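You operate a simulated robot arm through the tools that you are given. There is no shell and no other tool. Be economical: measure what you need, move in short steps, check, and stop when the job is done.

The job below is to be done with a simulated robot arm. You get a single attempt, and the scene is never put back.

Task
Push the drying cabinet door shut. Then press the tare button three times. Then take the meter and leave it on the top of the long table. Then set the vent slider to OPEN. Then take the lemon jar from the top of the long table and put it on the top of the warm cabinet. Then take the mould with purple handle on the open top of the cabinet table and put it away on the top of the drying bench. Then put the orange scoop on the cream board. The order counts. Set down upright: jar. The vent slider goes toward x -1.0, y -0.3, z +0.0 (a direction in the base frame), to its stop.

Only the result counts: the job must be done as asked and must still hold three seconds after the hand-in. Knocking over, shifting, dropping, spilling or breaking anything else fails it.

Robot
A 7-joint arm with a vacuum gripper on a trunk, on a base that drives. Base frame: it is fixed to the floor where the robot stands at the start and does not move with it; the origin is under the middle of the robot, x ahead of it, y to its left, z up. Lengths are in cm, angles in degrees, forces in N, time in s.
Its first joint turns from -166.0 to 166.0 degrees. Places, roughly: cream board (33x29x2 cm) [20, 280, 90]; drying cabinet door [70, -10, 90]; jar [50, 50, 75]; meter [-275, 225, 100]; mould with purple handle [50, 300, 100]; orange scoop (22x7x4 cm) [0, 310, 90]; tare button [-250, 220, 100]; top of the drying bench [-30, -90, 90]; top of the long table [120, 110, 80]; top of the warm cabinet [-250, 120, 120]; vent slider [40, -40, 70]. Payload 1.06 kg.
Tool frame: the origin (TCP) lies in the middle of the cups' lips, and z points out of the cups. The gripper has 1 cup of 2.4 cm across, covering 2.4 by 2.4 cm (tool x, y); the bellows give 0.8 cm. With the vacuum on, a cup seals on a smooth face that it is pressed against (1 to 4 N); it does not hold porous or soft things. The pull reaches 23 N.
Orientation is that of the tool frame in the base frame, as a unit quaternion [x, y, z, w]. With the cups facing straight down, the tool's x points along the base's -x, its y along +y and its z along -z.

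Tools
- The arm moves only by the tool move_arm. Its argument "rows" is a list of rows, each a list of 3 entries, a list of its own where there are three numbers: the turn, a rotation vector about the tool's x, y, z in units of 8 degrees (1.0 is 8 degrees), then the shift along the tool's x, y, z in units of 40 mm (1.0 is 40 mm), then the vacuum: 1 switches it on, 0 off. In form: [[[ax, ay, az], [tx, ty, tz], vacuum], ...]. A call has 1 to 10 rows; each row shifts and turns the commanded pose from where the row before left it, along the tool's axes as they then stand. A call with a number of a shift or a turn outside -1 to 1 is refused whole. Rows are played at 5 a second. More than 5 cm and 8.6 degrees between two rows, or a gripper value outside its range, and nothing of the call is played. Where a pose cannot be reached the arm comes as near as it can. A force on the tool above 40 N (or 10 N above the force at the start of the call, whichever is more), or a blocked arm, ends the call early, and 0.2 s more pass. The pull builds up within a second once a cup has sealed. Time passes only in rows, and 0.2 s behind the last, so rows that do not move give it time. It gives the time, the measured TCP pose, the force on the tool (base axes) and the pull of the vacuum at its end, in the units of the frame above (readings bear some noise), with the torque about the TCP (base axes, N m) and any sound that the robot's microphone picked up.
- Cameras (640 x 400 px; columns grow to the right, rows downward): "scene" is now at [17.39, 18.36, 146.95]; the picture's right is [-0.34, -0.94, 0.00], its down [-0.70, 0.25, -0.67] and it looks along [0.63, -0.22, -0.74] (base axes); focal length 214 px, centre (320, 200). "wrist" rides on the gripper at [7.8, 1.9, -9.6] in the tool frame; the picture's right is [-0.24, 0.97, 0.00], its down [-0.71, -0.17, -0.69] and it looks along [-0.67, -0.16, 0.73] (tool axes); focal length 243 px, centre (320, 200). There is no depth. A picture from a camera that has moved, and an enlarged one, comes with that camera's place and axes in the base frame and with its lens.
- grab_frame(camera): a new picture of that camera. The clock stands still meanwhile.
- steer(legs): drives the robot by 1 to 6 legs, each [ahead, left, turn to the left] in cm, cm and degrees, along the robot's own axes; the way and the turn of a leg run together, so that a leg with both is an arc; at most 150 cm and 180 degrees a leg. The arm and the cameras ride along, it lands a little off, and it stops where it bumps. It gives what a move gives.
- pan_tilt(pan, tilt): turns the head with the scene camera to pan (to the left, within 120 degrees either way) and tilt (down, from -29 to 69), counted from straight ahead of the robot. It gives what a move gives.
- inspect(camera, box): a new picture of the part [left, top, right, bottom] of that camera's present view, enlarged. The clock stands still meanwhile.
- finish_job(): hands the job in; it is judged then, once.

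Go step by step. Nothing tells you exact positions but the pictures and the camera data: compare them with the known pose of the tool, close in by small moves and look again before you grip or let go. The budget is 175 turns and 126 pictures, counting those below and the enlarged ones. Unless the task says otherwise, let go and move clear before handing in, and close with one line.

The tools are called after "Emit:" as a command line: name --argument value ..., lists and objects as JSON in quotes. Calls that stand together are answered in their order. move_arm: Moves the arm, as the interface text tells. Its arguments: {"type":"object","properties":{"rows":{"type":"array","items":{"type":"array"}}},"required":["rows"]} The other tools are called the same way: steer (legs) drives the base; pan_tilt (pan, tilt) turns the head that bears the scene camera; grab_frame (camera) takes a picture; inspect (camera, box) takes an enlarged picture of a part of a camera's view; finish_job () hands the job in.

At the start:

```text
time_s: 0.0
tcp_pos: [46.94, -34.45, 110.28]
ee_rot: [0.0, 1.0, 0.0, 0.0]
contact_force: [0.4, 0.0, -0.9]
moment: [0.02, -0.02, 0.01]
pull: 0.0
robot x, y, heading: [0.06, -0.42, -0.0]
head pan, tilt: [-19.6, 48.1]
```

scene: 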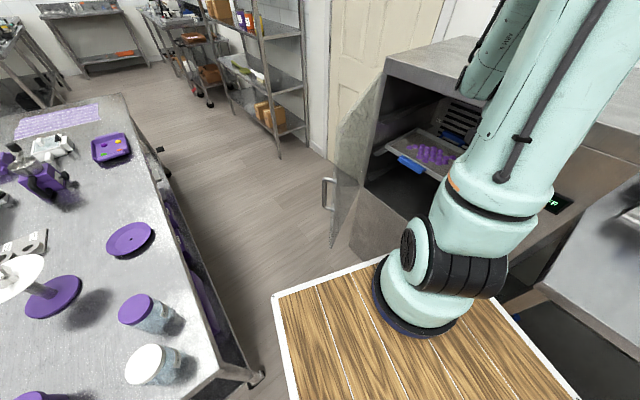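
wrist: 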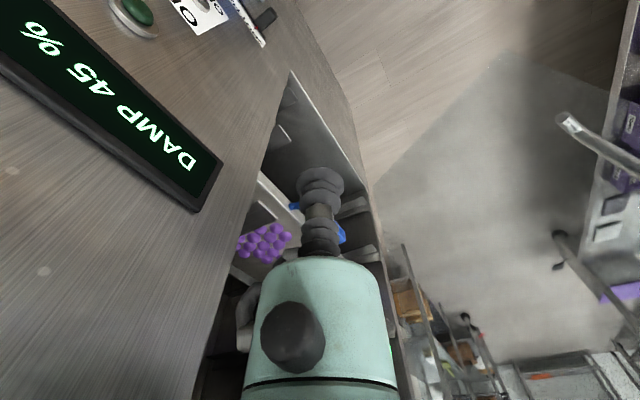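

The drying cabinet stands ahead with its glass door open toward me and to the left; the table with jars is on my left. I look around first.

Emit:
pan_tilt --pan -45 --tilt 45

Emit:
grab_frame --camera "scene"

Emit:
pan_tilt --pan 10 --tilt 35

Emit:
grab_frame --camera "scene"

Emit:
pan_tilt --pan 80 --tilt 25

Emit:
grab_frame --camera "scene"

```text
time_s: 0.9
tcp_pos: [46.9, -34.55, 110.14]
ee_rot: [0.001, 1.0, -0.001, 0.0]
contact_force: [-0.7, 0.0, 0.3]
moment: [0.02, 0.0, 0.01]
pull: 0.0
robot x, y, heading: [0.34, -0.01, -0.1]
head pan, tilt: [-45.0, 45.0]
```

```text
123 pictures are left
camera scene: at [15.73, 15.26, 147.39], right [-0.71, -0.71, 0.0], down [-0.5, 0.5, -0.71], along [0.5, -0.5, -0.71], focal length 214 px, centre (320, 200)
```

scene: 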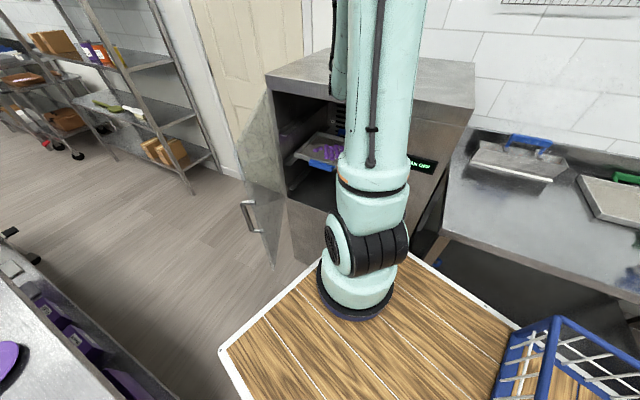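

```text
time_s: 2.1
tcp_pos: [46.83, -34.43, 110.17]
ee_rot: [-0.001, 1.0, 0.0, 0.0]
contact_force: [-0.1, 0.2, 0.1]
moment: [-0.02, 0.02, 0.0]
pull: 0.1
robot x, y, heading: [0.57, -0.14, 0.0]
head pan, tilt: [10.0, 35.0]
```

```text
122 pictures are left
camera scene: at [18.65, 22.53, 148.87], right [0.17, -0.98, 0.0], down [-0.57, -0.1, -0.82], along [0.81, 0.14, -0.57], focal length 214 px, centre (320, 200)
```

scene: 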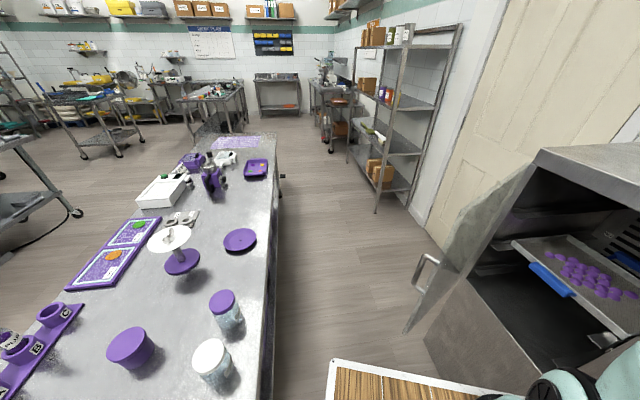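

```text
time_s: 3.5
tcp_pos: [46.86, -34.5, 110.29]
ee_rot: [-0.001, 1.0, 0.0, 0.001]
contact_force: [0.3, 0.1, -0.1]
moment: [0.02, 0.02, 0.03]
pull: 0.1
robot x, y, heading: [-0.43, 0.01, 0.1]
head pan, tilt: [80.0, 25.0]
```

```text
121 pictures are left
camera scene: at [11.58, 30.08, 150.45], right [0.98, -0.17, 0.0], down [-0.07, -0.42, -0.91], along [0.16, 0.89, -0.42], focal length 214 px, centre (320, 200)
```

scene: 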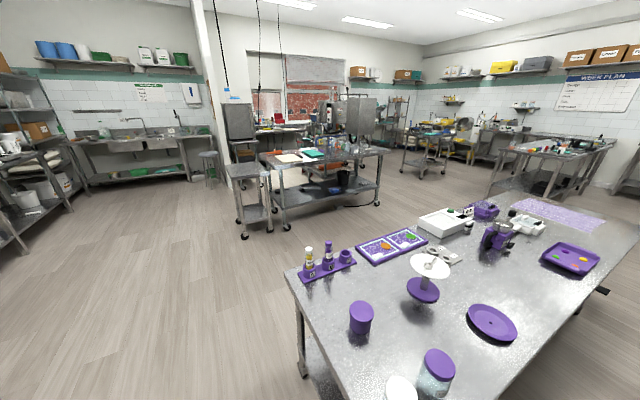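

I keep looking: behind on both sides, and straight down at the robot itself.

Emit:
pan_tilt --pan 120 --tilt 20

Emit:
grab_frame --camera "scene"

Emit:
pan_tilt --pan -100 --tilt 40

Emit:
grab_frame --camera "scene"

Emit:
pan_tilt --pan -25 --tilt 69

Emit:
grab_frame --camera "scene"

```text
time_s: 4.6
tcp_pos: [46.92, -34.5, 110.16]
ee_rot: [0.0, 1.0, 0.0, 0.0]
contact_force: [-0.4, -0.1, -0.3]
moment: [0.01, -0.01, 0.01]
pull: 0.1
robot x, y, heading: [-0.15, 0.06, -0.1]
head pan, tilt: [120.0, 20.0]
```

```text
120 pictures are left
camera scene: at [5.33, 29.07, 151.25], right [0.87, 0.5, 0.0], down [0.17, -0.3, -0.94], along [-0.47, 0.81, -0.34], focal length 214 px, centre (320, 200)
```

scene: 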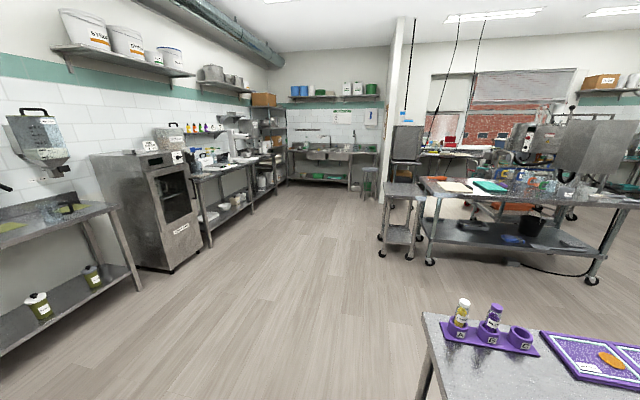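

```text
time_s: 7.8
tcp_pos: [46.99, -34.47, 110.25]
ee_rot: [0.0, 1.0, 0.0, 0.001]
contact_force: [0.2, -0.5, 0.9]
moment: [0.01, 0.02, -0.02]
pull: 0.1
robot x, y, heading: [-0.33, 0.18, -0.0]
head pan, tilt: [-100.0, 40.0]
```

```text
119 pictures are left
camera scene: at [8.51, 12.63, 148.11], right [-0.98, 0.17, 0.0], down [0.11, 0.63, -0.77], along [-0.13, -0.75, -0.64], focal length 214 px, centre (320, 200)
```

scene: 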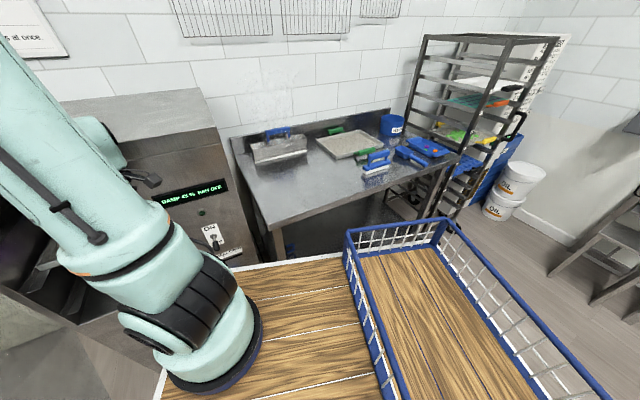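

```text
time_s: 9.2
tcp_pos: [47.06, -34.44, 110.26]
ee_rot: [0.0, 1.0, 0.0, 0.0]
contact_force: [0.8, 0.2, -0.3]
moment: [0.03, -0.04, -0.03]
pull: 0.0
robot x, y, heading: [0.08, -0.31, -0.2]
head pan, tilt: [-25.0, 68.8]
```

```text
118 pictures are left
camera scene: at [15.05, 18.64, 144.5], right [-0.42, -0.91, 0.0], down [-0.84, 0.39, -0.36], along [0.33, -0.15, -0.93], focal length 214 px, centre (320, 200)
```

scene: 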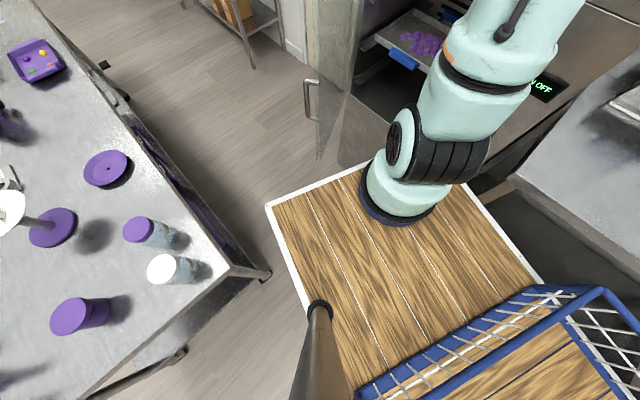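

The cabinet stands on my right side and faces left (its front runs along about (-1,-0.3)); the glass door is swung out. I zoom to measure the door, its handle and the table jars.

Emit:
pan_tilt --pan -20 --tilt 40

Emit:
inspect --camera "scene" --box '[240, 20, 520, 300]'

Emit:
grab_frame --camera "wrist"

```text
time_s: 10.2
tcp_pos: [46.76, -34.51, 110.27]
ee_rot: [-0.001, 1.0, 0.0, 0.0]
contact_force: [0.2, -1.2, 0.2]
moment: [-0.01, 0.0, -0.01]
pull: 0.0
robot x, y, heading: [0.11, -0.06, -0.4]
head pan, tilt: [-20.0, 40.0]
```

```text
1.43 times, centred on (380, 160) of scene
camera zoom: at [17.96, 18.1, 148.11], right [-0.34, -0.94, 0.0], down [-0.6, 0.22, -0.77], along [0.72, -0.26, -0.64], focal length 306 px, centre (234, 257)
```

zoom: 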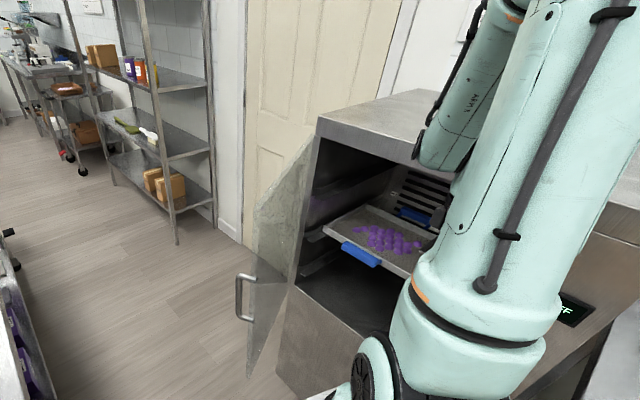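

```text
116 pictures are left
camera wrist: at [39.18, -32.55, 119.86], right [0.24, 0.97, 0.0], down [0.71, -0.17, 0.68], along [0.67, -0.16, -0.73], focal length 243 px, centre (320, 200)
```

wrist: 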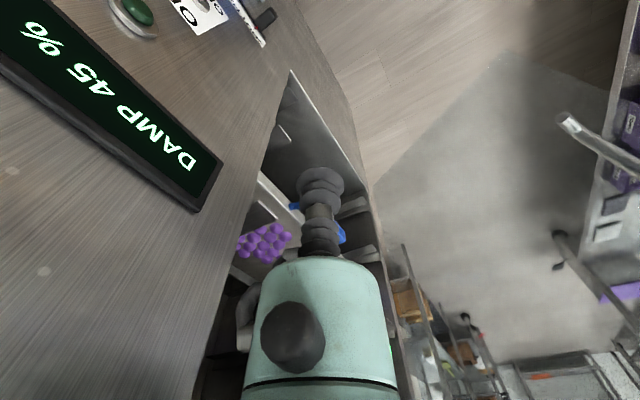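

Triangulating the two cameras: the door hinges at about (84,-28), its free edge is at about (60,-1) with the handle on the outside, height 62–122; closed, it lies along the face to about (49,-38). I swing the tool around the free edge to the outside and will sweep the door shut with the tool's side; first out to the left.

Emit:
move_arm --rows '[[[0, 0, 0], [0.2, 1, 0], 0], [[0, 0, 0], [0.2, 1, 0], 0], [[0, 0, 0], [0, 1, 0], 0], [[0, 0, 0], [0, 1, 0], 0], [[0, 0, 0], [0, 1, 0], 0], [[0, 0, 0], [0, 1, 0], 0], [[0, 0, 0], [0, 1, 0], 0], [[0, 0, 0], [0, 1, 0], 0], [[0, 0, 0], [0, 1, 0], 0], [[0, 0, 0], [0, 1, 0], 0]]'

Emit:
move_arm --rows '[[[0, 0, 0], [0, 1, 0], 0], [[0, 0, 0], [0, 1, 0], 0], [[0, 0, 1], [0, 0.5, 0], 0], [[0, 0, 1], [0, 0, 0], 0], [[0, 0, 1], [0, 0, 0], 0], [[0, 0, 1], [0, 0, 0], 0], [[0, 0, 1], [0, 0, 0], 0], [[0, 0, 1], [0, 0, 0], 0], [[0, 0, 1], [0, 0, 0], 0], [[0, 0, 1], [0, 0, 0], 0]]'

Emit:
move_arm --rows '[[[0, 0, 1], [0, 0, 0], 0], [[0, 0, 1], [0, 0, 0], 0], [[0, 0, 1], [0, 0, 0], 0], [[0, 0, 0.25], [0, 0, 0], 0]]'

Emit:
grab_frame --camera "scene"

```text
time_s: 12.4
tcp_pos: [46.11, 4.79, 110.99]
ee_rot: [0.001, 1.0, 0.0, 0.0]
contact_force: [-0.1, 0.8, -0.1]
moment: [0.05, -0.01, -0.04]
pull: 0.1
out of reach, approached as far as the arm can: row 3, 7
robot x, y, heading: [0.27, 0.0, -0.0]
head pan, tilt: [-20.0, 40.0]
```

```text
time_s: 13.1
tcp_pos: [48.66, 9.59, 110.51]
ee_rot: [0.098, 0.995, -0.018, 0.005]
contact_force: [0.1, -0.4, -0.5]
moment: [0.01, 0.01, 0.0]
pull: 0.2
robot x, y, heading: [-0.32, -0.22, 0.2]
head pan, tilt: [-20.0, 40.0]
stopped in row 3: the arm was blocked; the commanded pose is now the measured one
```

```text
time_s: 14.1
tcp_pos: [49.25, 8.87, 110.31]
ee_rot: [0.329, 0.943, -0.038, 0.03]
contact_force: [0.0, -0.2, -0.2]
moment: [-0.01, -0.01, 0.0]
pull: 0.0
robot x, y, heading: [-0.03, 0.23, -0.2]
head pan, tilt: [-20.0, 40.0]
```

```text
115 pictures are left
camera scene: at [17.87, 16.55, 149.72], right [-0.49, -0.87, 0.0], down [-0.43, 0.24, -0.87], along [0.76, -0.43, -0.49], focal length 214 px, centre (320, 200)
```

scene: 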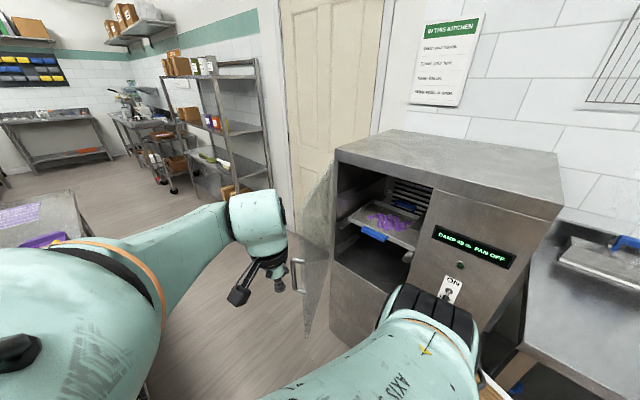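

The elbow touched the camera head on the left side. I back the arm off to the right again and will turn the robot itself instead.

Emit:
move_arm --rows '[[[0, 0, 0], [-0.62, -0.78, 0], 0], [[0, 0, 0], [-0.62, -0.78, 0], 0], [[0, 0, 0], [-0.62, -0.78, 0], 0], [[0, 0, 0], [-0.62, -0.78, 0], 0], [[0, 0, 0], [-0.62, -0.78, 0], 0], [[0, 0, 0], [-0.62, -0.78, 0], 0]]'

Emit:
pan_tilt --pan -20 --tilt 50

Emit:
grab_frame --camera "scene"

```text
time_s: 14.5
tcp_pos: [49.28, 3.72, 110.62]
ee_rot: [0.323, 0.938, -0.094, 0.082]
contact_force: [0.2, -0.4, 0.0]
moment: [0.05, -0.06, 0.04]
pull: 0.0
robot x, y, heading: [-0.02, 0.2, -0.2]
head pan, tilt: [-20.0, 40.0]
stopped in row 2: the arm was blocked; the commanded pose is now the measured one
```

```text
time_s: 15.3
tcp_pos: [49.39, 3.63, 110.64]
ee_rot: [0.323, 0.938, -0.094, 0.082]
contact_force: [-0.1, -1.4, 0.7]
moment: [0.04, 0.0, 0.02]
pull: 0.0
robot x, y, heading: [-0.03, -0.04, 0.0]
head pan, tilt: [-20.0, 50.0]
```

```text
114 pictures are left
camera scene: at [18.02, 16.71, 149.87], right [-0.47, -0.88, 0.0], down [-0.42, 0.23, -0.88], along [0.77, -0.41, -0.48], focal length 214 px, centre (320, 200)
```

scene: 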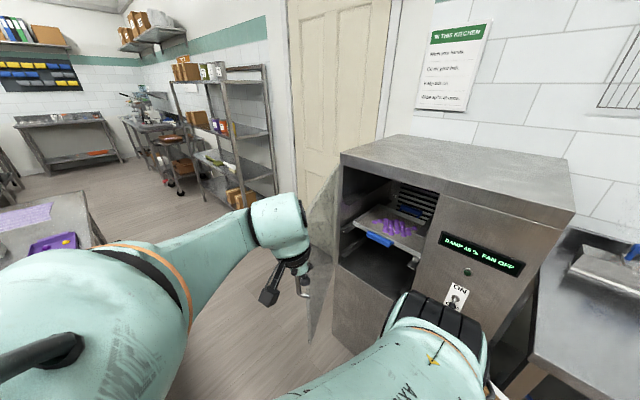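

The elbow sits left of the camera head and cannot come back directly. I raise and stretch the arm, so that the elbow frees itself, then look.

Emit:
move_arm --rows '[[[0, 0, 0], [0, 0, -1], 0], [[0, 0, 0], [0, 0, -1], 0], [[0, 0, 0], [0, 0, -1], 0], [[0, 0, 0], [0, 0, -1], 0], [[0, 0, 0], [0, 0, -1], 0], [[0, 0, 0], [0, 0, -1], 0]]'

Emit:
grab_frame --camera "scene"

```text
time_s: 15.8
tcp_pos: [50.67, 0.35, 116.79]
ee_rot: [0.421, 0.892, -0.131, 0.099]
contact_force: [0.1, 0.2, -0.3]
moment: [0.02, -0.01, 0.0]
pull: 0.1
robot x, y, heading: [-0.19, -0.05, -0.1]
head pan, tilt: [-20.0, 50.0]
stopped in row 2: the arm was blocked; the commanded pose is now the measured one
```

```text
113 pictures are left
camera scene: at [17.86, 16.22, 150.38], right [-0.52, -0.86, 0.0], down [-0.37, 0.22, -0.9], along [0.77, -0.47, -0.43], focal length 214 px, centre (320, 200)
```

scene: 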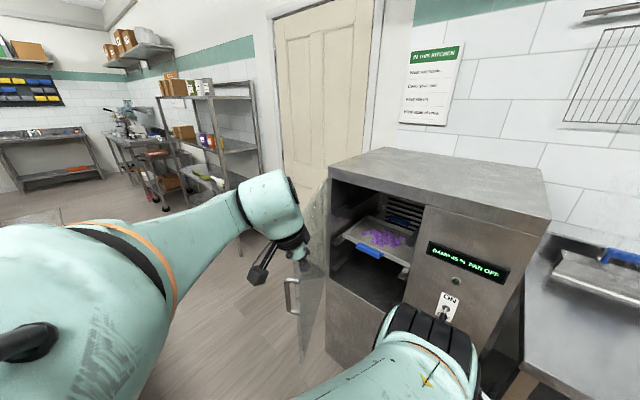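

The upper link is pressing against the camera head. I turn the head away from the arm, then retry.

Emit:
pan_tilt --pan 120 --tilt 20

Emit:
move_arm --rows '[[[0, 0, 0], [-0.4, -0.5, 0], 0], [[0, 0, 0], [-0.4, -0.5, 0], 0], [[0, 0, 0], [-0.4, -0.5, 0], 0], [[0, 0, 0], [-0.4, -0.5, 0], 0]]'

Emit:
grab_frame --camera "scene"

```text
time_s: 18.1
tcp_pos: [50.55, 0.26, 116.84]
ee_rot: [0.421, 0.892, -0.131, 0.1]
contact_force: [0.5, -0.5, -0.2]
moment: [0.01, 0.03, 0.0]
pull: 0.1
robot x, y, heading: [-0.16, -0.08, 0.1]
head pan, tilt: [120.0, 20.0]
```

```text
time_s: 18.9
tcp_pos: [48.68, -8.31, 120.31]
ee_rot: [0.465, 0.85, -0.193, 0.153]
contact_force: [0.6, -0.7, -0.5]
moment: [0.01, -0.01, 0.03]
pull: 0.1
robot x, y, heading: [-0.03, -0.34, 0.2]
head pan, tilt: [120.0, 20.0]
stopped in row 3: the arm was blocked; the commanded pose is now the measured one
```

```text
112 pictures are left
camera scene: at [18.55, 17.52, 153.34], right [-0.37, -0.93, 0.0], down [-0.12, 0.05, -0.99], along [0.92, -0.37, -0.13], focal length 214 px, centre (320, 200)
```

scene: 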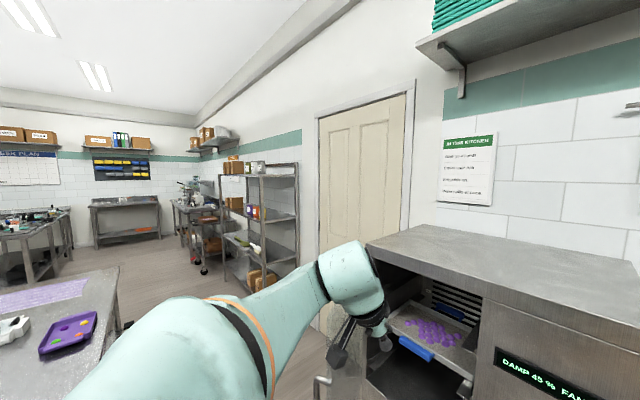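

The elbow is jammed against the head. The outward path with the tool straight down went freely, so I turn the tool back to that orientation in place.

Emit:
move_arm --rows '[[[-0.364, 0.288, -0.877], [0, 0, 0], 0], [[-0.364, 0.288, -0.877], [0, 0, 0], 0], [[-0.364, 0.288, -0.877], [0, 0, 0], 0], [[-0.364, 0.288, -0.877], [0, 0, 0], 0], [[-0.364, 0.288, -0.877], [0, 0, 0], 0], [[-0.364, 0.288, -0.877], [0, 0, 0], 0], [[-0.364, 0.288, -0.877], [0, 0, 0], 0], [[-0.364, 0.288, -0.877], [0, 0, 0], 0]]'

Emit:
grab_frame --camera "scene"

```text
time_s: 19.5
tcp_pos: [47.35, -11.86, 122.62]
ee_rot: [0.445, 0.854, -0.216, 0.16]
contact_force: [0.2, -0.9, 0.6]
moment: [0.03, -0.02, 0.02]
pull: 0.1
robot x, y, heading: [0.26, 0.17, -0.1]
head pan, tilt: [120.0, 20.0]
stopped in row 3: the arm was blocked; the commanded pose is now the measured one
```

```text
111 pictures are left
camera scene: at [18.27, 17.14, 153.95], right [-0.42, -0.91, 0.0], down [-0.05, 0.03, -1.0], along [0.91, -0.42, -0.06], focal length 214 px, centre (320, 200)
```

scene: 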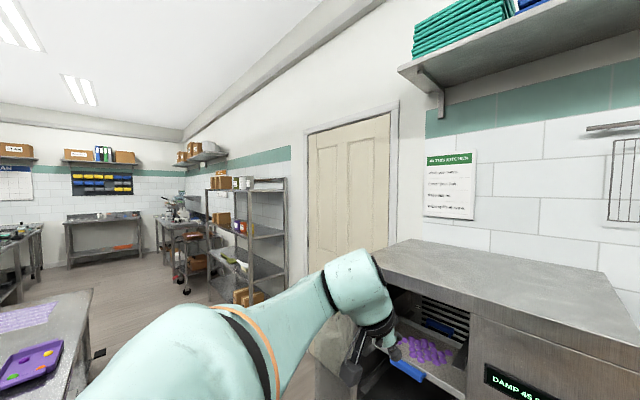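

The head wants to turn left but the elbow is there; I turn it to the right, away from the elbow.

Emit:
pan_tilt --pan -100 --tilt -25

Emit:
grab_frame --camera "scene"

Emit:
grab_frame --camera "wrist"

```text
time_s: 22.6
tcp_pos: [47.4, -11.82, 122.57]
ee_rot: [0.445, 0.855, -0.213, 0.159]
contact_force: [-0.3, -0.3, 0.5]
moment: [0.02, 0.02, -0.03]
pull: 0.1
robot x, y, heading: [-0.15, -0.16, 0.1]
head pan, tilt: [-100.0, -25.0]
```

```text
110 pictures are left
camera scene: at [8.75, 14.01, 158.05], right [-0.98, 0.17, 0.0], down [-0.07, -0.42, -0.91], along [-0.16, -0.89, 0.42], focal length 214 px, centre (320, 200)
```

scene: 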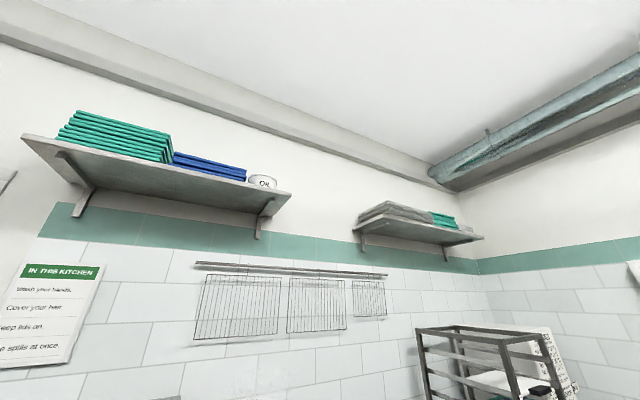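

```text
109 pictures are left
camera wrist: at [43.91, -0.58, 126.8], right [0.94, 0.34, -0.11], down [0.19, -0.23, 0.95], along [0.3, -0.91, -0.28], focal length 243 px, centre (320, 200)
```

wrist: 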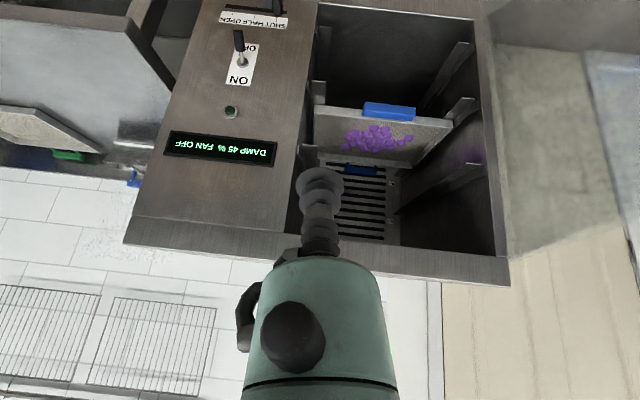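

The head is free now. I turn the tool straight down again.

Emit:
move_arm --rows '[[[-0.4, 0.3, -0.838], [0, 0, 0], 0], [[-0.4, 0.3, -0.838], [0, 0, 0], 0], [[-0.4, 0.3, -0.838], [0, 0, 0], 0], [[-0.4, 0.3, -0.838], [0, 0, 0], 0], [[-0.4, 0.3, -0.838], [0, 0, 0], 0], [[-0.4, 0.3, -0.838], [0, 0, 0], 0], [[-0.4, 0.3, -0.838], [0, 0, 0], 0], [[-0.4, 0.3, -0.838], [0, 0, 0], 0]]'

```text
time_s: 23.4
tcp_pos: [45.4, -15.5, 124.54]
ee_rot: [0.4, 0.886, -0.194, 0.135]
contact_force: [-0.5, 0.7, 0.2]
moment: [0.02, -0.06, 0.0]
pull: 0.2
robot x, y, heading: [-0.09, -0.0, 0.1]
head pan, tilt: [-100.0, -25.0]
stopped in row 3: the arm was blocked; the commanded pose is now the measured one
```

Emit:
pan_tilt --pan -75 --tilt 30

Emit:
grab_frame --camera "scene"

```text
time_s: 24.7
tcp_pos: [45.17, -15.77, 124.67]
ee_rot: [0.409, 0.88, -0.198, 0.136]
contact_force: [0.2, 0.7, 0.6]
moment: [-0.02, 0.0, 0.0]
pull: 0.0
robot x, y, heading: [-0.13, -0.32, 0.3]
head pan, tilt: [-75.0, 30.0]
```

```text
108 pictures are left
camera scene: at [5.4, 12.92, 152.92], right [-0.87, 0.49, 0.0], down [0.08, 0.15, -0.99], along [-0.49, -0.86, -0.17], focal length 214 px, centre (320, 200)
```

scene: 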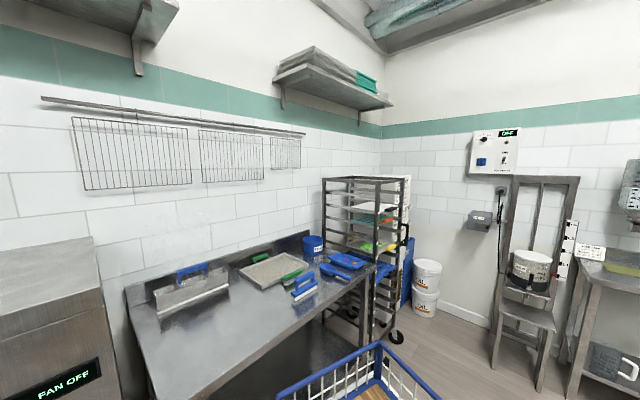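

The head is squeezed between elbow and its stop. I swing the whole arm clockwise about its own axis (which carries the elbow forward, away from the head).

Emit:
pan_tilt --pan -120 --tilt 20

Emit:
move_arm --rows '[[[0.401, 0.237, 0.883], [-0.25, -0.82, 0.335], 0], [[0.401, 0.237, 0.883], [-0.25, -0.82, 0.335], 0], [[0.401, 0.237, 0.883], [-0.25, -0.82, 0.335], 0]]'

Emit:
grab_frame --camera "scene"

```text
time_s: 25.8
tcp_pos: [45.27, -15.69, 124.85]
ee_rot: [0.408, 0.881, -0.198, 0.138]
contact_force: [0.9, 0.5, 0.1]
moment: [-0.01, 0.0, 0.0]
pull: 0.0
robot x, y, heading: [-0.19, -0.08, 0.0]
head pan, tilt: [-120.0, 20.0]
```

```text
time_s: 26.6
tcp_pos: [38.51, -23.67, 126.51]
ee_rot: [0.574, 0.771, -0.244, 0.124]
contact_force: [0.3, 0.0, 0.2]
moment: [-0.04, -0.02, 0.01]
pull: 0.0
robot x, y, heading: [0.1, -0.11, 0.0]
head pan, tilt: [-120.0, 20.0]
```

```text
107 pictures are left
camera scene: at [4.4, 13.54, 152.01], right [-0.8, 0.59, 0.0], down [0.16, 0.21, -0.96], along [-0.57, -0.78, -0.26], focal length 214 px, centre (320, 200)
```

scene: 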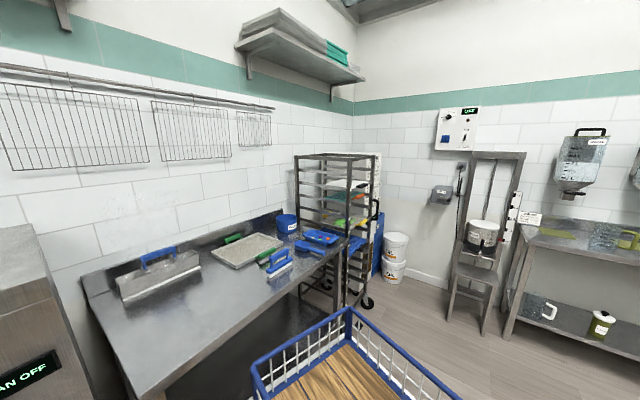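

That worked. I continue the swing and watch whether the head comes free.

Emit:
move_arm --rows '[[[0.401, 0.237, 0.883], [-0.25, -0.82, 0.335], 0], [[0.401, 0.237, 0.883], [-0.25, -0.82, 0.335], 0], [[0.401, 0.237, 0.883], [-0.25, -0.82, 0.335], 0]]'

Emit:
pan_tilt --pan -80 --tilt 30

Emit:
grab_frame --camera "scene"

```text
time_s: 27.4
tcp_pos: [29.33, -29.99, 124.16]
ee_rot: [0.722, 0.651, -0.233, 0.041]
contact_force: [-0.6, 0.1, 0.0]
moment: [0.01, 0.03, -0.03]
pull: 0.0
robot x, y, heading: [0.26, 0.29, 0.1]
head pan, tilt: [-120.0, 20.0]
```

```text
time_s: 28.5
tcp_pos: [29.39, -29.93, 124.17]
ee_rot: [0.722, 0.651, -0.232, 0.041]
contact_force: [0.2, 0.6, -0.5]
moment: [0.02, -0.01, 0.0]
pull: 0.0
robot x, y, heading: [0.19, 0.24, -0.1]
head pan, tilt: [-80.0, 30.0]
```

```text
106 pictures are left
camera scene: at [11.55, 12.09, 149.65], right [-0.98, -0.17, 0.0], down [-0.09, 0.49, -0.87], along [0.15, -0.85, -0.5], focal length 214 px, centre (320, 200)
```

scene: 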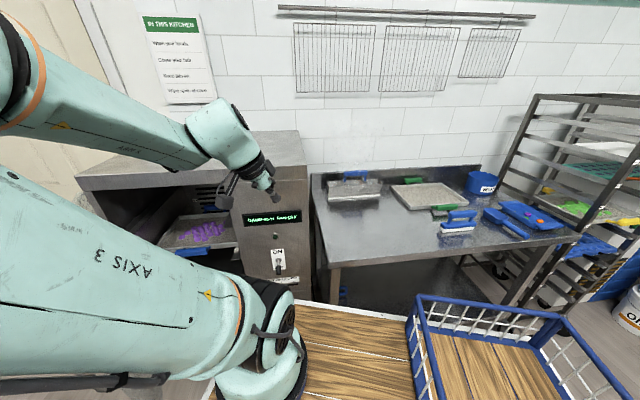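

The head is free and the elbow now points ahead. I level the tool straight down (camera on its +y side), then turn the robot 30° left so the arm can work on the outside of the door.

Emit:
move_arm --rows '[[[-0.485, 0.69, -0.18], [0, 0, 0], 0], [[-0.485, 0.69, -0.18], [0, 0, 0], 0], [[-0.485, 0.69, -0.18], [0, 0, 0], 0], [[-0.485, 0.69, -0.18], [0, 0, 0], 0]]'

Emit:
steer --legs '[[0, 0, 30]]'

Emit:
pan_tilt --pan -50 --tilt 40

Emit:
grab_frame --camera "scene"

```text
time_s: 29.5
tcp_pos: [29.56, -29.72, 124.35]
ee_rot: [0.707, 0.708, -0.002, -0.001]
contact_force: [-0.2, -0.8, 0.2]
moment: [-0.02, 0.01, 0.01]
pull: 0.1
robot x, y, heading: [0.09, 0.13, -0.1]
head pan, tilt: [-80.0, 30.0]
```

```text
time_s: 31.3
tcp_pos: [40.31, -11.37, 124.28]
ee_rot: [0.505, 0.863, -0.003, 0.001]
contact_force: [-0.3, -0.3, 0.0]
moment: [-0.05, 0.0, -0.02]
pull: 0.0
robot x, y, heading: [-0.35, -0.2, 29.2]
head pan, tilt: [-80.0, 30.0]
```

```text
time_s: 32.2
tcp_pos: [40.34, -11.41, 124.27]
ee_rot: [0.505, 0.863, -0.003, 0.002]
contact_force: [-0.4, 0.4, -0.4]
moment: [0.04, 0.01, -0.01]
pull: 0.1
robot x, y, heading: [0.01, -0.11, 29.4]
head pan, tilt: [-50.0, 40.0]
```

```text
105 pictures are left
camera scene: at [6.37, 20.21, 148.12], right [-0.35, -0.94, 0.0], down [-0.6, 0.23, -0.77], along [0.72, -0.27, -0.64], focal length 214 px, centre (320, 200)
```

scene: 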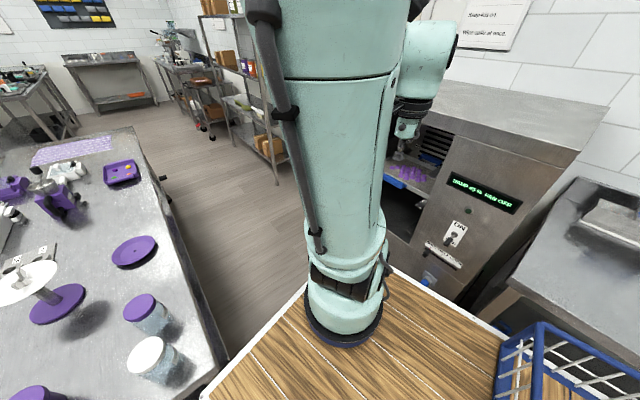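

The arm is elbow-up again. I raise the tool above the door's top edge, turn its camera outward, and pass over the door to its outer side.

Emit:
move_arm --rows '[[[0, 0, 1], [0, 0, -0.5], 0], [[0, 0, 1], [0, 0, -0.5], 0], [[0, 0, 1], [0, 0, -0.5], 0], [[0, 0, 1], [0, 0, -0.5], 0], [[0, 0, 1], [0, 0, -0.5], 0]]'

Emit:
move_arm --rows '[[[0, 0, 0], [0.72, 0.947, 0], 0], [[0, 0, 0], [0.72, 0.947, 0], 0], [[0, 0, 0], [0.72, 0.947, 0], 0], [[0, 0, 0], [0.72, 0.947, 0], 0], [[0, 0, 0], [0.72, 0.947, 0], 0], [[0, 0, 0], [0.72, 0.947, 0], 0], [[0, 0, 0], [0.72, 0.947, 0], 0], [[0, 0, 0], [0.72, 0.947, 0], 0]]'

Emit:
grab_frame --camera "scene"

Emit:
grab_frame --camera "wrist"

```text
time_s: 33.5
tcp_pos: [40.32, -11.39, 134.37]
ee_rot: [0.77, 0.638, -0.002, 0.002]
contact_force: [-0.4, 0.5, -0.6]
moment: [0.02, -0.02, 0.01]
pull: 0.1
robot x, y, heading: [-0.19, -0.11, 29.4]
head pan, tilt: [-50.0, 40.0]
```

```text
time_s: 35.2
tcp_pos: [74.4, 5.72, 134.19]
ee_rot: [0.77, 0.638, -0.001, 0.003]
contact_force: [-0.4, 0.3, 0.1]
moment: [-0.04, -0.04, -0.02]
pull: 0.1
robot x, y, heading: [-0.37, -0.08, 29.2]
head pan, tilt: [-50.0, 40.0]
```

```text
104 pictures are left
camera scene: at [6.31, 20.19, 148.12], right [-0.35, -0.94, 0.0], down [-0.6, 0.23, -0.77], along [0.72, -0.27, -0.64], focal length 214 px, centre (320, 200)
```

scene: 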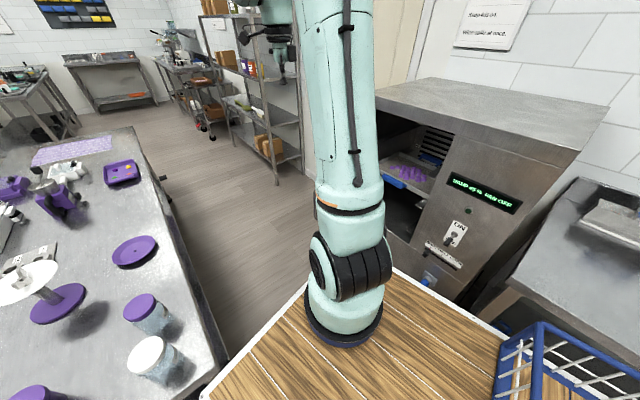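

```text
103 pictures are left
camera wrist: at [77.8, 13.05, 143.7], right [0.91, -0.41, 0.0], down [-0.3, -0.66, 0.69], along [-0.28, -0.63, -0.72], focal length 243 px, centre (320, 200)
```

wrist: 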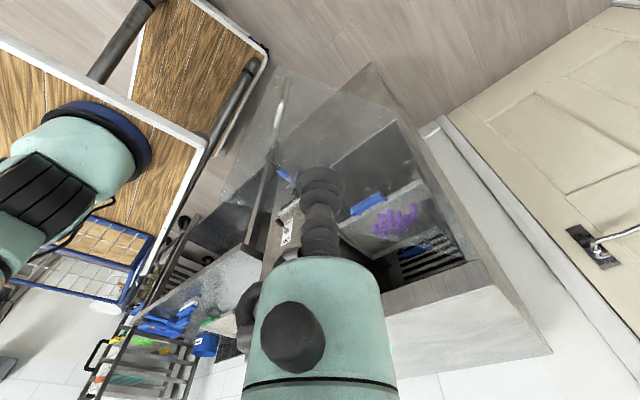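

The tool is outside the door, which I can see through. I lower it to z≈106 and start sweeping along the door's arc, staying inside the handle.

Emit:
move_arm --rows '[[[0, 0, 0], [0, 0, 1], 0], [[0, 0, 0], [0, 0, 1], 0], [[0, 0, 0], [0, 0, 1], 0], [[0, 0, 0], [0, 0, 1], 0], [[0, 0, 0], [0, 0, 1], 0], [[0, 0, 0], [0, 0, 1], 0], [[0, 0, 0], [0, 0, 1], 0]]'

Emit:
move_arm --rows '[[[0, 0, 0], [-0.79, -0.04, 0], 0], [[0, 0, 0], [-0.79, -0.04, 0], 0], [[0, 0, 0], [-0.79, -0.04, 0], 0], [[0, 0, 0], [-0.62, -0.72, 0], 0], [[0, 0, 0], [-0.68, -0.635, 0], 0]]'

Emit:
grab_frame --camera "scene"

Emit:
grab_frame --camera "wrist"

```text
time_s: 36.9
tcp_pos: [74.64, 5.58, 106.18]
ee_rot: [0.769, 0.639, -0.002, 0.002]
contact_force: [0.3, 0.6, -0.2]
moment: [0.01, 0.0, 0.01]
pull: 0.0
robot x, y, heading: [-0.12, -0.25, 29.3]
head pan, tilt: [-50.0, 40.0]
```

```text
time_s: 38.0
tcp_pos: [65.92, -7.72, 106.26]
ee_rot: [0.769, 0.639, -0.002, 0.002]
contact_force: [0.0, 1.0, -0.7]
moment: [-0.01, 0.03, 0.0]
pull: 0.1
robot x, y, heading: [-0.08, -0.35, 29.4]
head pan, tilt: [-50.0, 40.0]
```

```text
102 pictures are left
camera scene: at [6.4, 20.24, 148.11], right [-0.35, -0.94, 0.0], down [-0.6, 0.23, -0.77], along [0.72, -0.27, -0.64], focal length 214 px, centre (320, 200)
```

scene: 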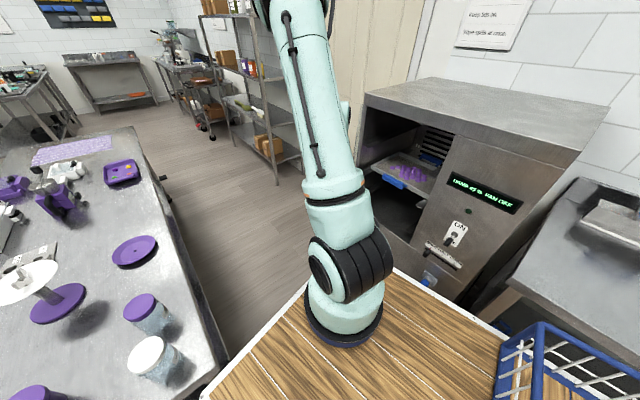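

```text
101 pictures are left
camera wrist: at [69.4, -0.38, 115.91], right [0.91, -0.41, 0.0], down [-0.3, -0.66, 0.69], along [-0.28, -0.63, -0.72], focal length 243 px, centre (320, 200)
```

wrist: 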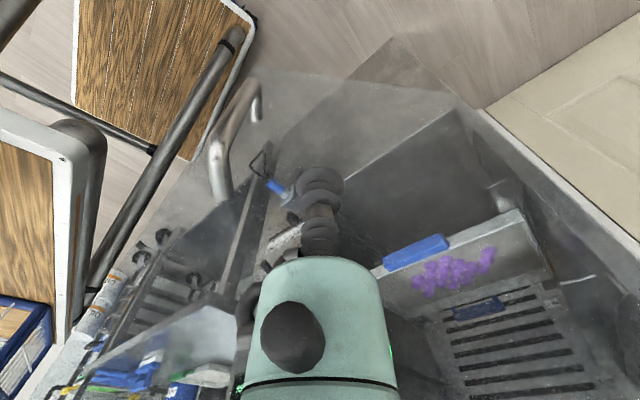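

The door's glass is in front of the tool and the handle to its left. I keep sweeping.

Emit:
move_arm --rows '[[[0, 0, 0], [-0.79, -0.54, 0], 0], [[0, 0, 0], [-0.84, -0.4, 0], 0], [[0, 0, 0], [-0.9, -0.31, 0], 0], [[0, 0, 0], [-0.92, -0.157, 0], 0], [[0, 0, 0], [-0.95, -0.05, 0], 0]]'

Emit:
move_arm --rows '[[[0, 0, 0], [-0.46, 0.05, 0], 0], [[0, 0, 0], [-0.46, 0.05, 0], 0], [[0, 0, 0], [-0.46, 0.11, 0], 0]]'

Emit:
grab_frame --camera "scene"

Emit:
grab_frame --camera "wrist"

```text
time_s: 39.2
tcp_pos: [57.07, -24.03, 106.49]
ee_rot: [0.769, 0.639, -0.003, 0.002]
contact_force: [0.2, 0.0, 0.5]
moment: [-0.01, 0.0, -0.01]
pull: 0.2
robot x, y, heading: [0.37, 0.01, 29.1]
head pan, tilt: [-50.0, 40.0]
```

```text
time_s: 40.0
tcp_pos: [56.83, -29.7, 106.24]
ee_rot: [0.769, 0.639, -0.002, 0.001]
contact_force: [1.1, 1.5, 1.3]
moment: [0.03, -0.02, 0.02]
pull: 0.1
robot x, y, heading: [-0.04, -0.44, 29.1]
head pan, tilt: [-50.0, 40.0]
```

```text
100 pictures are left
camera scene: at [6.37, 20.23, 148.11], right [-0.35, -0.94, 0.0], down [-0.6, 0.23, -0.77], along [0.72, -0.27, -0.64], focal length 214 px, centre (320, 200)
```

scene: 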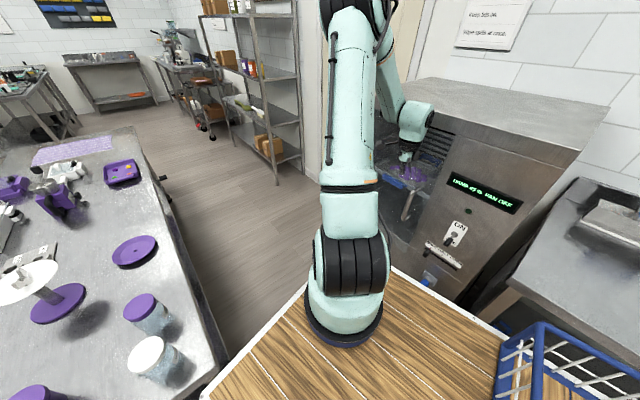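

```text
99 pictures are left
camera wrist: at [60.23, -22.29, 115.91], right [0.91, -0.41, 0.0], down [-0.3, -0.66, 0.69], along [-0.28, -0.63, -0.72], focal length 243 px, centre (320, 200)
```

wrist: 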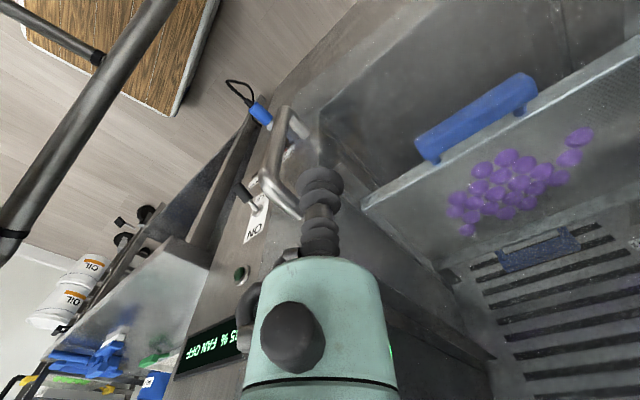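

The door is following and almost shut. I press on in small steps until the force rises.

Emit:
move_arm --rows '[[[0, 0, 0], [-0.25, 0.05, 0], 0], [[0, 0, 0], [-0.25, 0.05, 0], 0], [[0, 0, 0], [-0.25, 0.05, 0], 0], [[0, 0, 0], [-0.25, 0.05, 0], 0]]'

Emit:
inspect --camera "wrist" --box '[160, 0, 640, 300]'

```text
time_s: 41.0
tcp_pos: [56.89, -33.6, 106.42]
ee_rot: [0.77, 0.638, -0.002, 0.0]
contact_force: [-7.4, 26.9, 6.6]
moment: [-1.85, -0.52, -0.15]
pull: 0.0
robot x, y, heading: [-0.24, -0.1, 29.2]
head pan, tilt: [-50.0, 40.0]
```

```text
1.33 times, centred on (400, 150) of wrist
camera zoom: at [60.23, -26.19, 115.99], right [0.91, -0.41, 0.0], down [-0.3, -0.66, 0.69], along [-0.28, -0.63, -0.73], focal length 324 px, centre (213, 267)
```

zoom: 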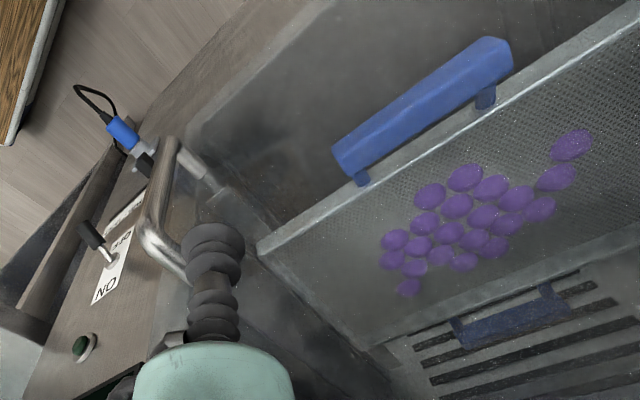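

The force rose to 28 N along the face normal: the door is shut. I move clear and verify from above.

Emit:
move_arm --rows '[[[0, 0, 0], [0.5, 0, 0], 0], [[0, 0, 0], [1, 0, 0], 0], [[0, 0, 0], [1, 0, -0.5], 0], [[0, 0, 0], [1, 0, -0.5], 0]]'

Emit:
grab_frame --camera "wrist"

Emit:
pan_tilt --pan -70 --tilt 45

Emit:
grab_frame --camera "scene"

```text
time_s: 42.0
tcp_pos: [59.67, -20.2, 110.39]
ee_rot: [0.771, 0.637, -0.003, 0.002]
contact_force: [0.4, -1.1, 0.2]
moment: [0.05, 0.03, 0.0]
pull: 0.0
robot x, y, heading: [0.07, 0.02, 29.5]
head pan, tilt: [-50.0, 40.0]
```

```text
97 pictures are left
camera wrist: at [63.11, -12.76, 119.91], right [0.91, -0.41, 0.0], down [-0.3, -0.66, 0.69], along [-0.28, -0.63, -0.72], focal length 243 px, centre (320, 200)
```

wrist: 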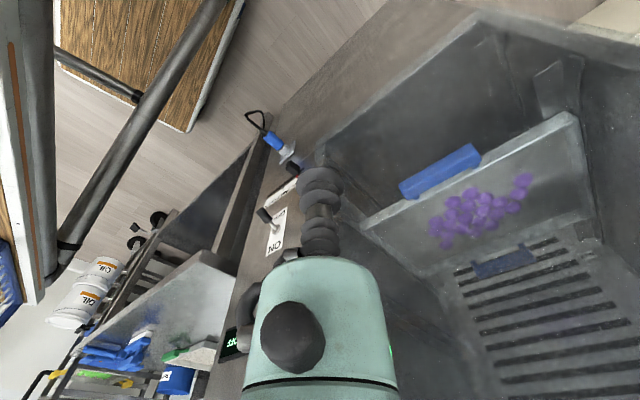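

```text
time_s: 42.9
tcp_pos: [59.59, -20.07, 110.36]
ee_rot: [0.77, 0.638, -0.002, 0.003]
contact_force: [0.3, -0.2, 0.1]
moment: [0.03, 0.01, -0.01]
pull: 0.1
robot x, y, heading: [-0.06, -0.05, 29.0]
head pan, tilt: [-70.0, 45.0]
```

```text
96 pictures are left
camera scene: at [4.59, 17.92, 147.39], right [-0.65, -0.76, 0.0], down [-0.54, 0.46, -0.71], along [0.54, -0.46, -0.71], focal length 214 px, centre (320, 200)
```

scene: 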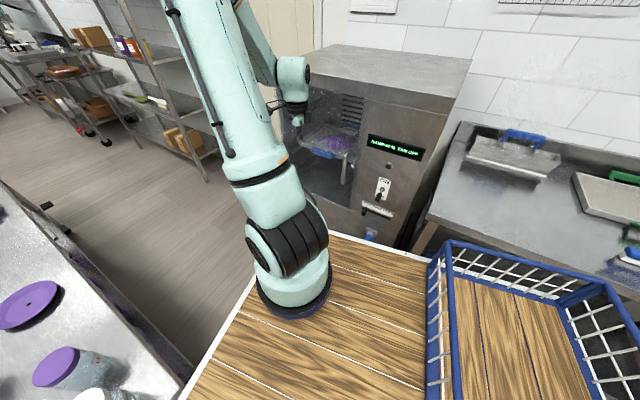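

The door is shut. Next the tare button, far behind on the left (-250,220). I raise the arm and drive there, facing that direction.

Emit:
move_arm --rows '[[[0, 0, 0], [0, 0, -1], 0], [[0, 0, 0], [0, 0, -1], 0], [[0, 0, 0], [0, 0, -1], 0], [[0, 0, 0], [0, 0, -1], 0], [[0, 0, 0], [0, 0, -1], 0], [[0, 0, 0], [0, 0, -1], 0], [[0, 0, 0], [0, 0, -1], 0]]'

Emit:
steer --legs '[[0, 0, 97], [120, 0, 0]]'

Emit:
pan_tilt --pan 10 --tilt 25

Emit:
grab_frame --camera "scene"

```text
time_s: 44.5
tcp_pos: [59.51, -19.86, 138.39]
ee_rot: [0.77, 0.638, -0.003, 0.002]
contact_force: [0.3, -0.2, -0.2]
moment: [-0.01, -0.01, 0.02]
pull: 0.0
robot x, y, heading: [0.03, -0.03, 29.1]
head pan, tilt: [-70.0, 45.0]
```

```text
time_s: 54.7
tcp_pos: [-61.03, 158.62, 138.31]
ee_rot: [0.026, 1.0, 0.0, 0.004]
contact_force: [0.2, 0.4, -0.2]
moment: [-0.01, -0.02, 0.03]
pull: 0.0
robot x, y, heading: [-72.67, 96.72, 127.2]
head pan, tilt: [-70.0, 45.0]
```

```text
time_s: 56.3
tcp_pos: [-61.09, 158.73, 138.27]
ee_rot: [0.027, 1.0, 0.0, 0.003]
contact_force: [0.5, -0.2, 0.5]
moment: [-0.01, -0.03, -0.01]
pull: 0.1
robot x, y, heading: [-72.95, 96.88, 126.9]
head pan, tilt: [10.0, 25.0]
```

```text
95 pictures are left
camera scene: at [-102.42, 98.63, 150.44], right [0.68, 0.73, 0.0], down [0.31, -0.29, -0.91], along [-0.66, 0.62, -0.42], focal length 214 px, centre (320, 200)
```

scene: 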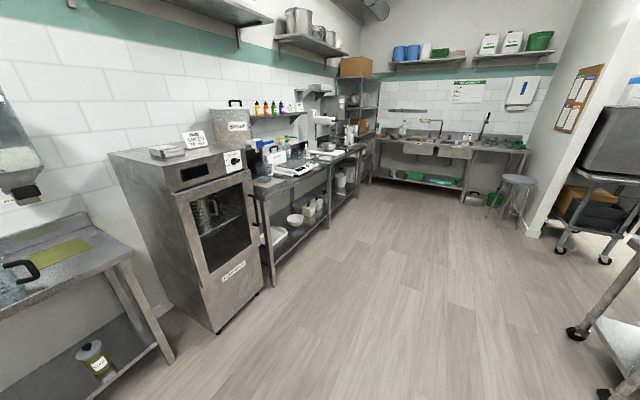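

Path ahead is clear; the bench with scale and meter is beyond the warm cabinet. I drive on and turn to face the wall.

Emit:
steer --legs '[[146, 0, 0], [0, 0, 53]]'

Emit:
pan_tilt --pan 5 --tilt 35

Emit:
grab_frame --camera "scene"

```text
time_s: 65.8
tcp_pos: [-198.64, 262.96, 138.4]
ee_rot: [-0.4, 0.916, 0.002, 0.003]
contact_force: [1.4, 0.2, 0.2]
moment: [0.0, 0.02, 0.01]
pull: 0.0
robot x, y, heading: [-158.59, 214.53, 177.2]
head pan, tilt: [10.0, 25.0]
```

```text
time_s: 66.5
tcp_pos: [-198.6, 263.03, 138.32]
ee_rot: [-0.4, 0.917, 0.002, 0.003]
contact_force: [0.6, 0.3, 0.2]
moment: [-0.02, -0.02, -0.01]
pull: 0.1
robot x, y, heading: [-158.97, 214.56, 176.8]
head pan, tilt: [5.0, 35.0]
```

```text
94 pictures are left
camera scene: at [-178.61, 193.72, 148.87], right [-0.04, 1.0, 0.0], down [0.57, 0.02, -0.82], along [-0.82, -0.03, -0.57], focal length 214 px, centre (320, 200)
```

scene: 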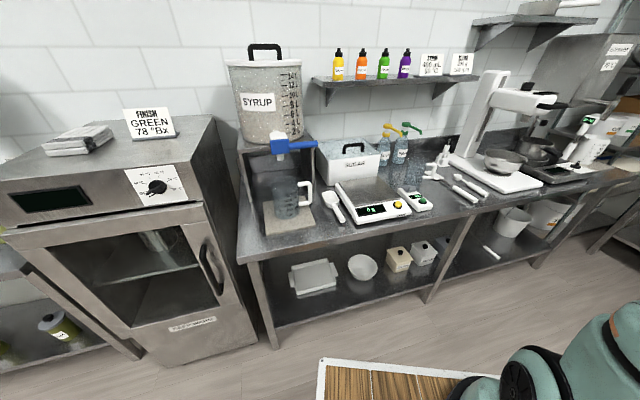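

The scale and the small green-screened meter beside it are in front. I zoom in.

Emit:
inspect --camera "scene" --box '[310, 120, 470, 240]'

Emit:
inspect --camera "scene" --box '[340, 170, 450, 240]'

```text
3.33 times, centred on (390, 180) of scene
camera zoom: at [-178.61, 193.72, 148.87], right [-0.04, 1.0, 0.0], down [0.57, 0.02, -0.82], along [-0.82, -0.03, -0.57], focal length 715 px, centre (87, 267)
```

zoom: 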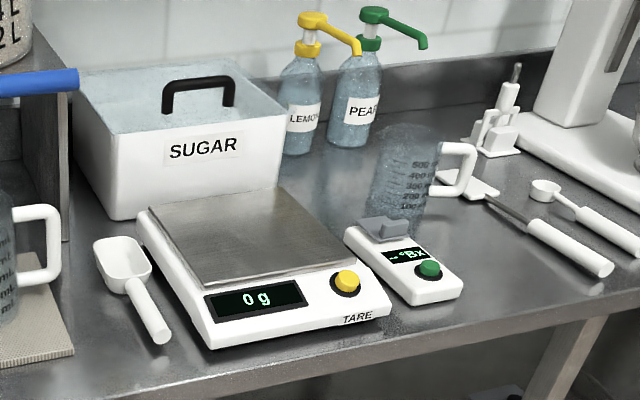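

```text
5.71 times, centred on (395, 205) of scene
camera zoom: at [-178.61, 193.72, 148.87], right [-0.04, 1.0, 0.0], down [0.57, 0.02, -0.82], along [-0.82, -0.03, -0.57], focal length 1226 px, centre (-109, 171)
```

zoom: 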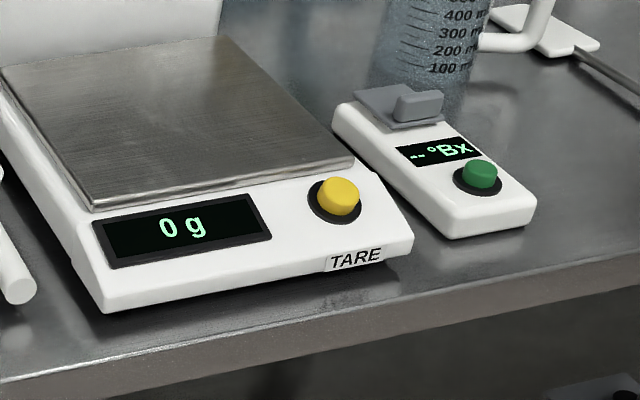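

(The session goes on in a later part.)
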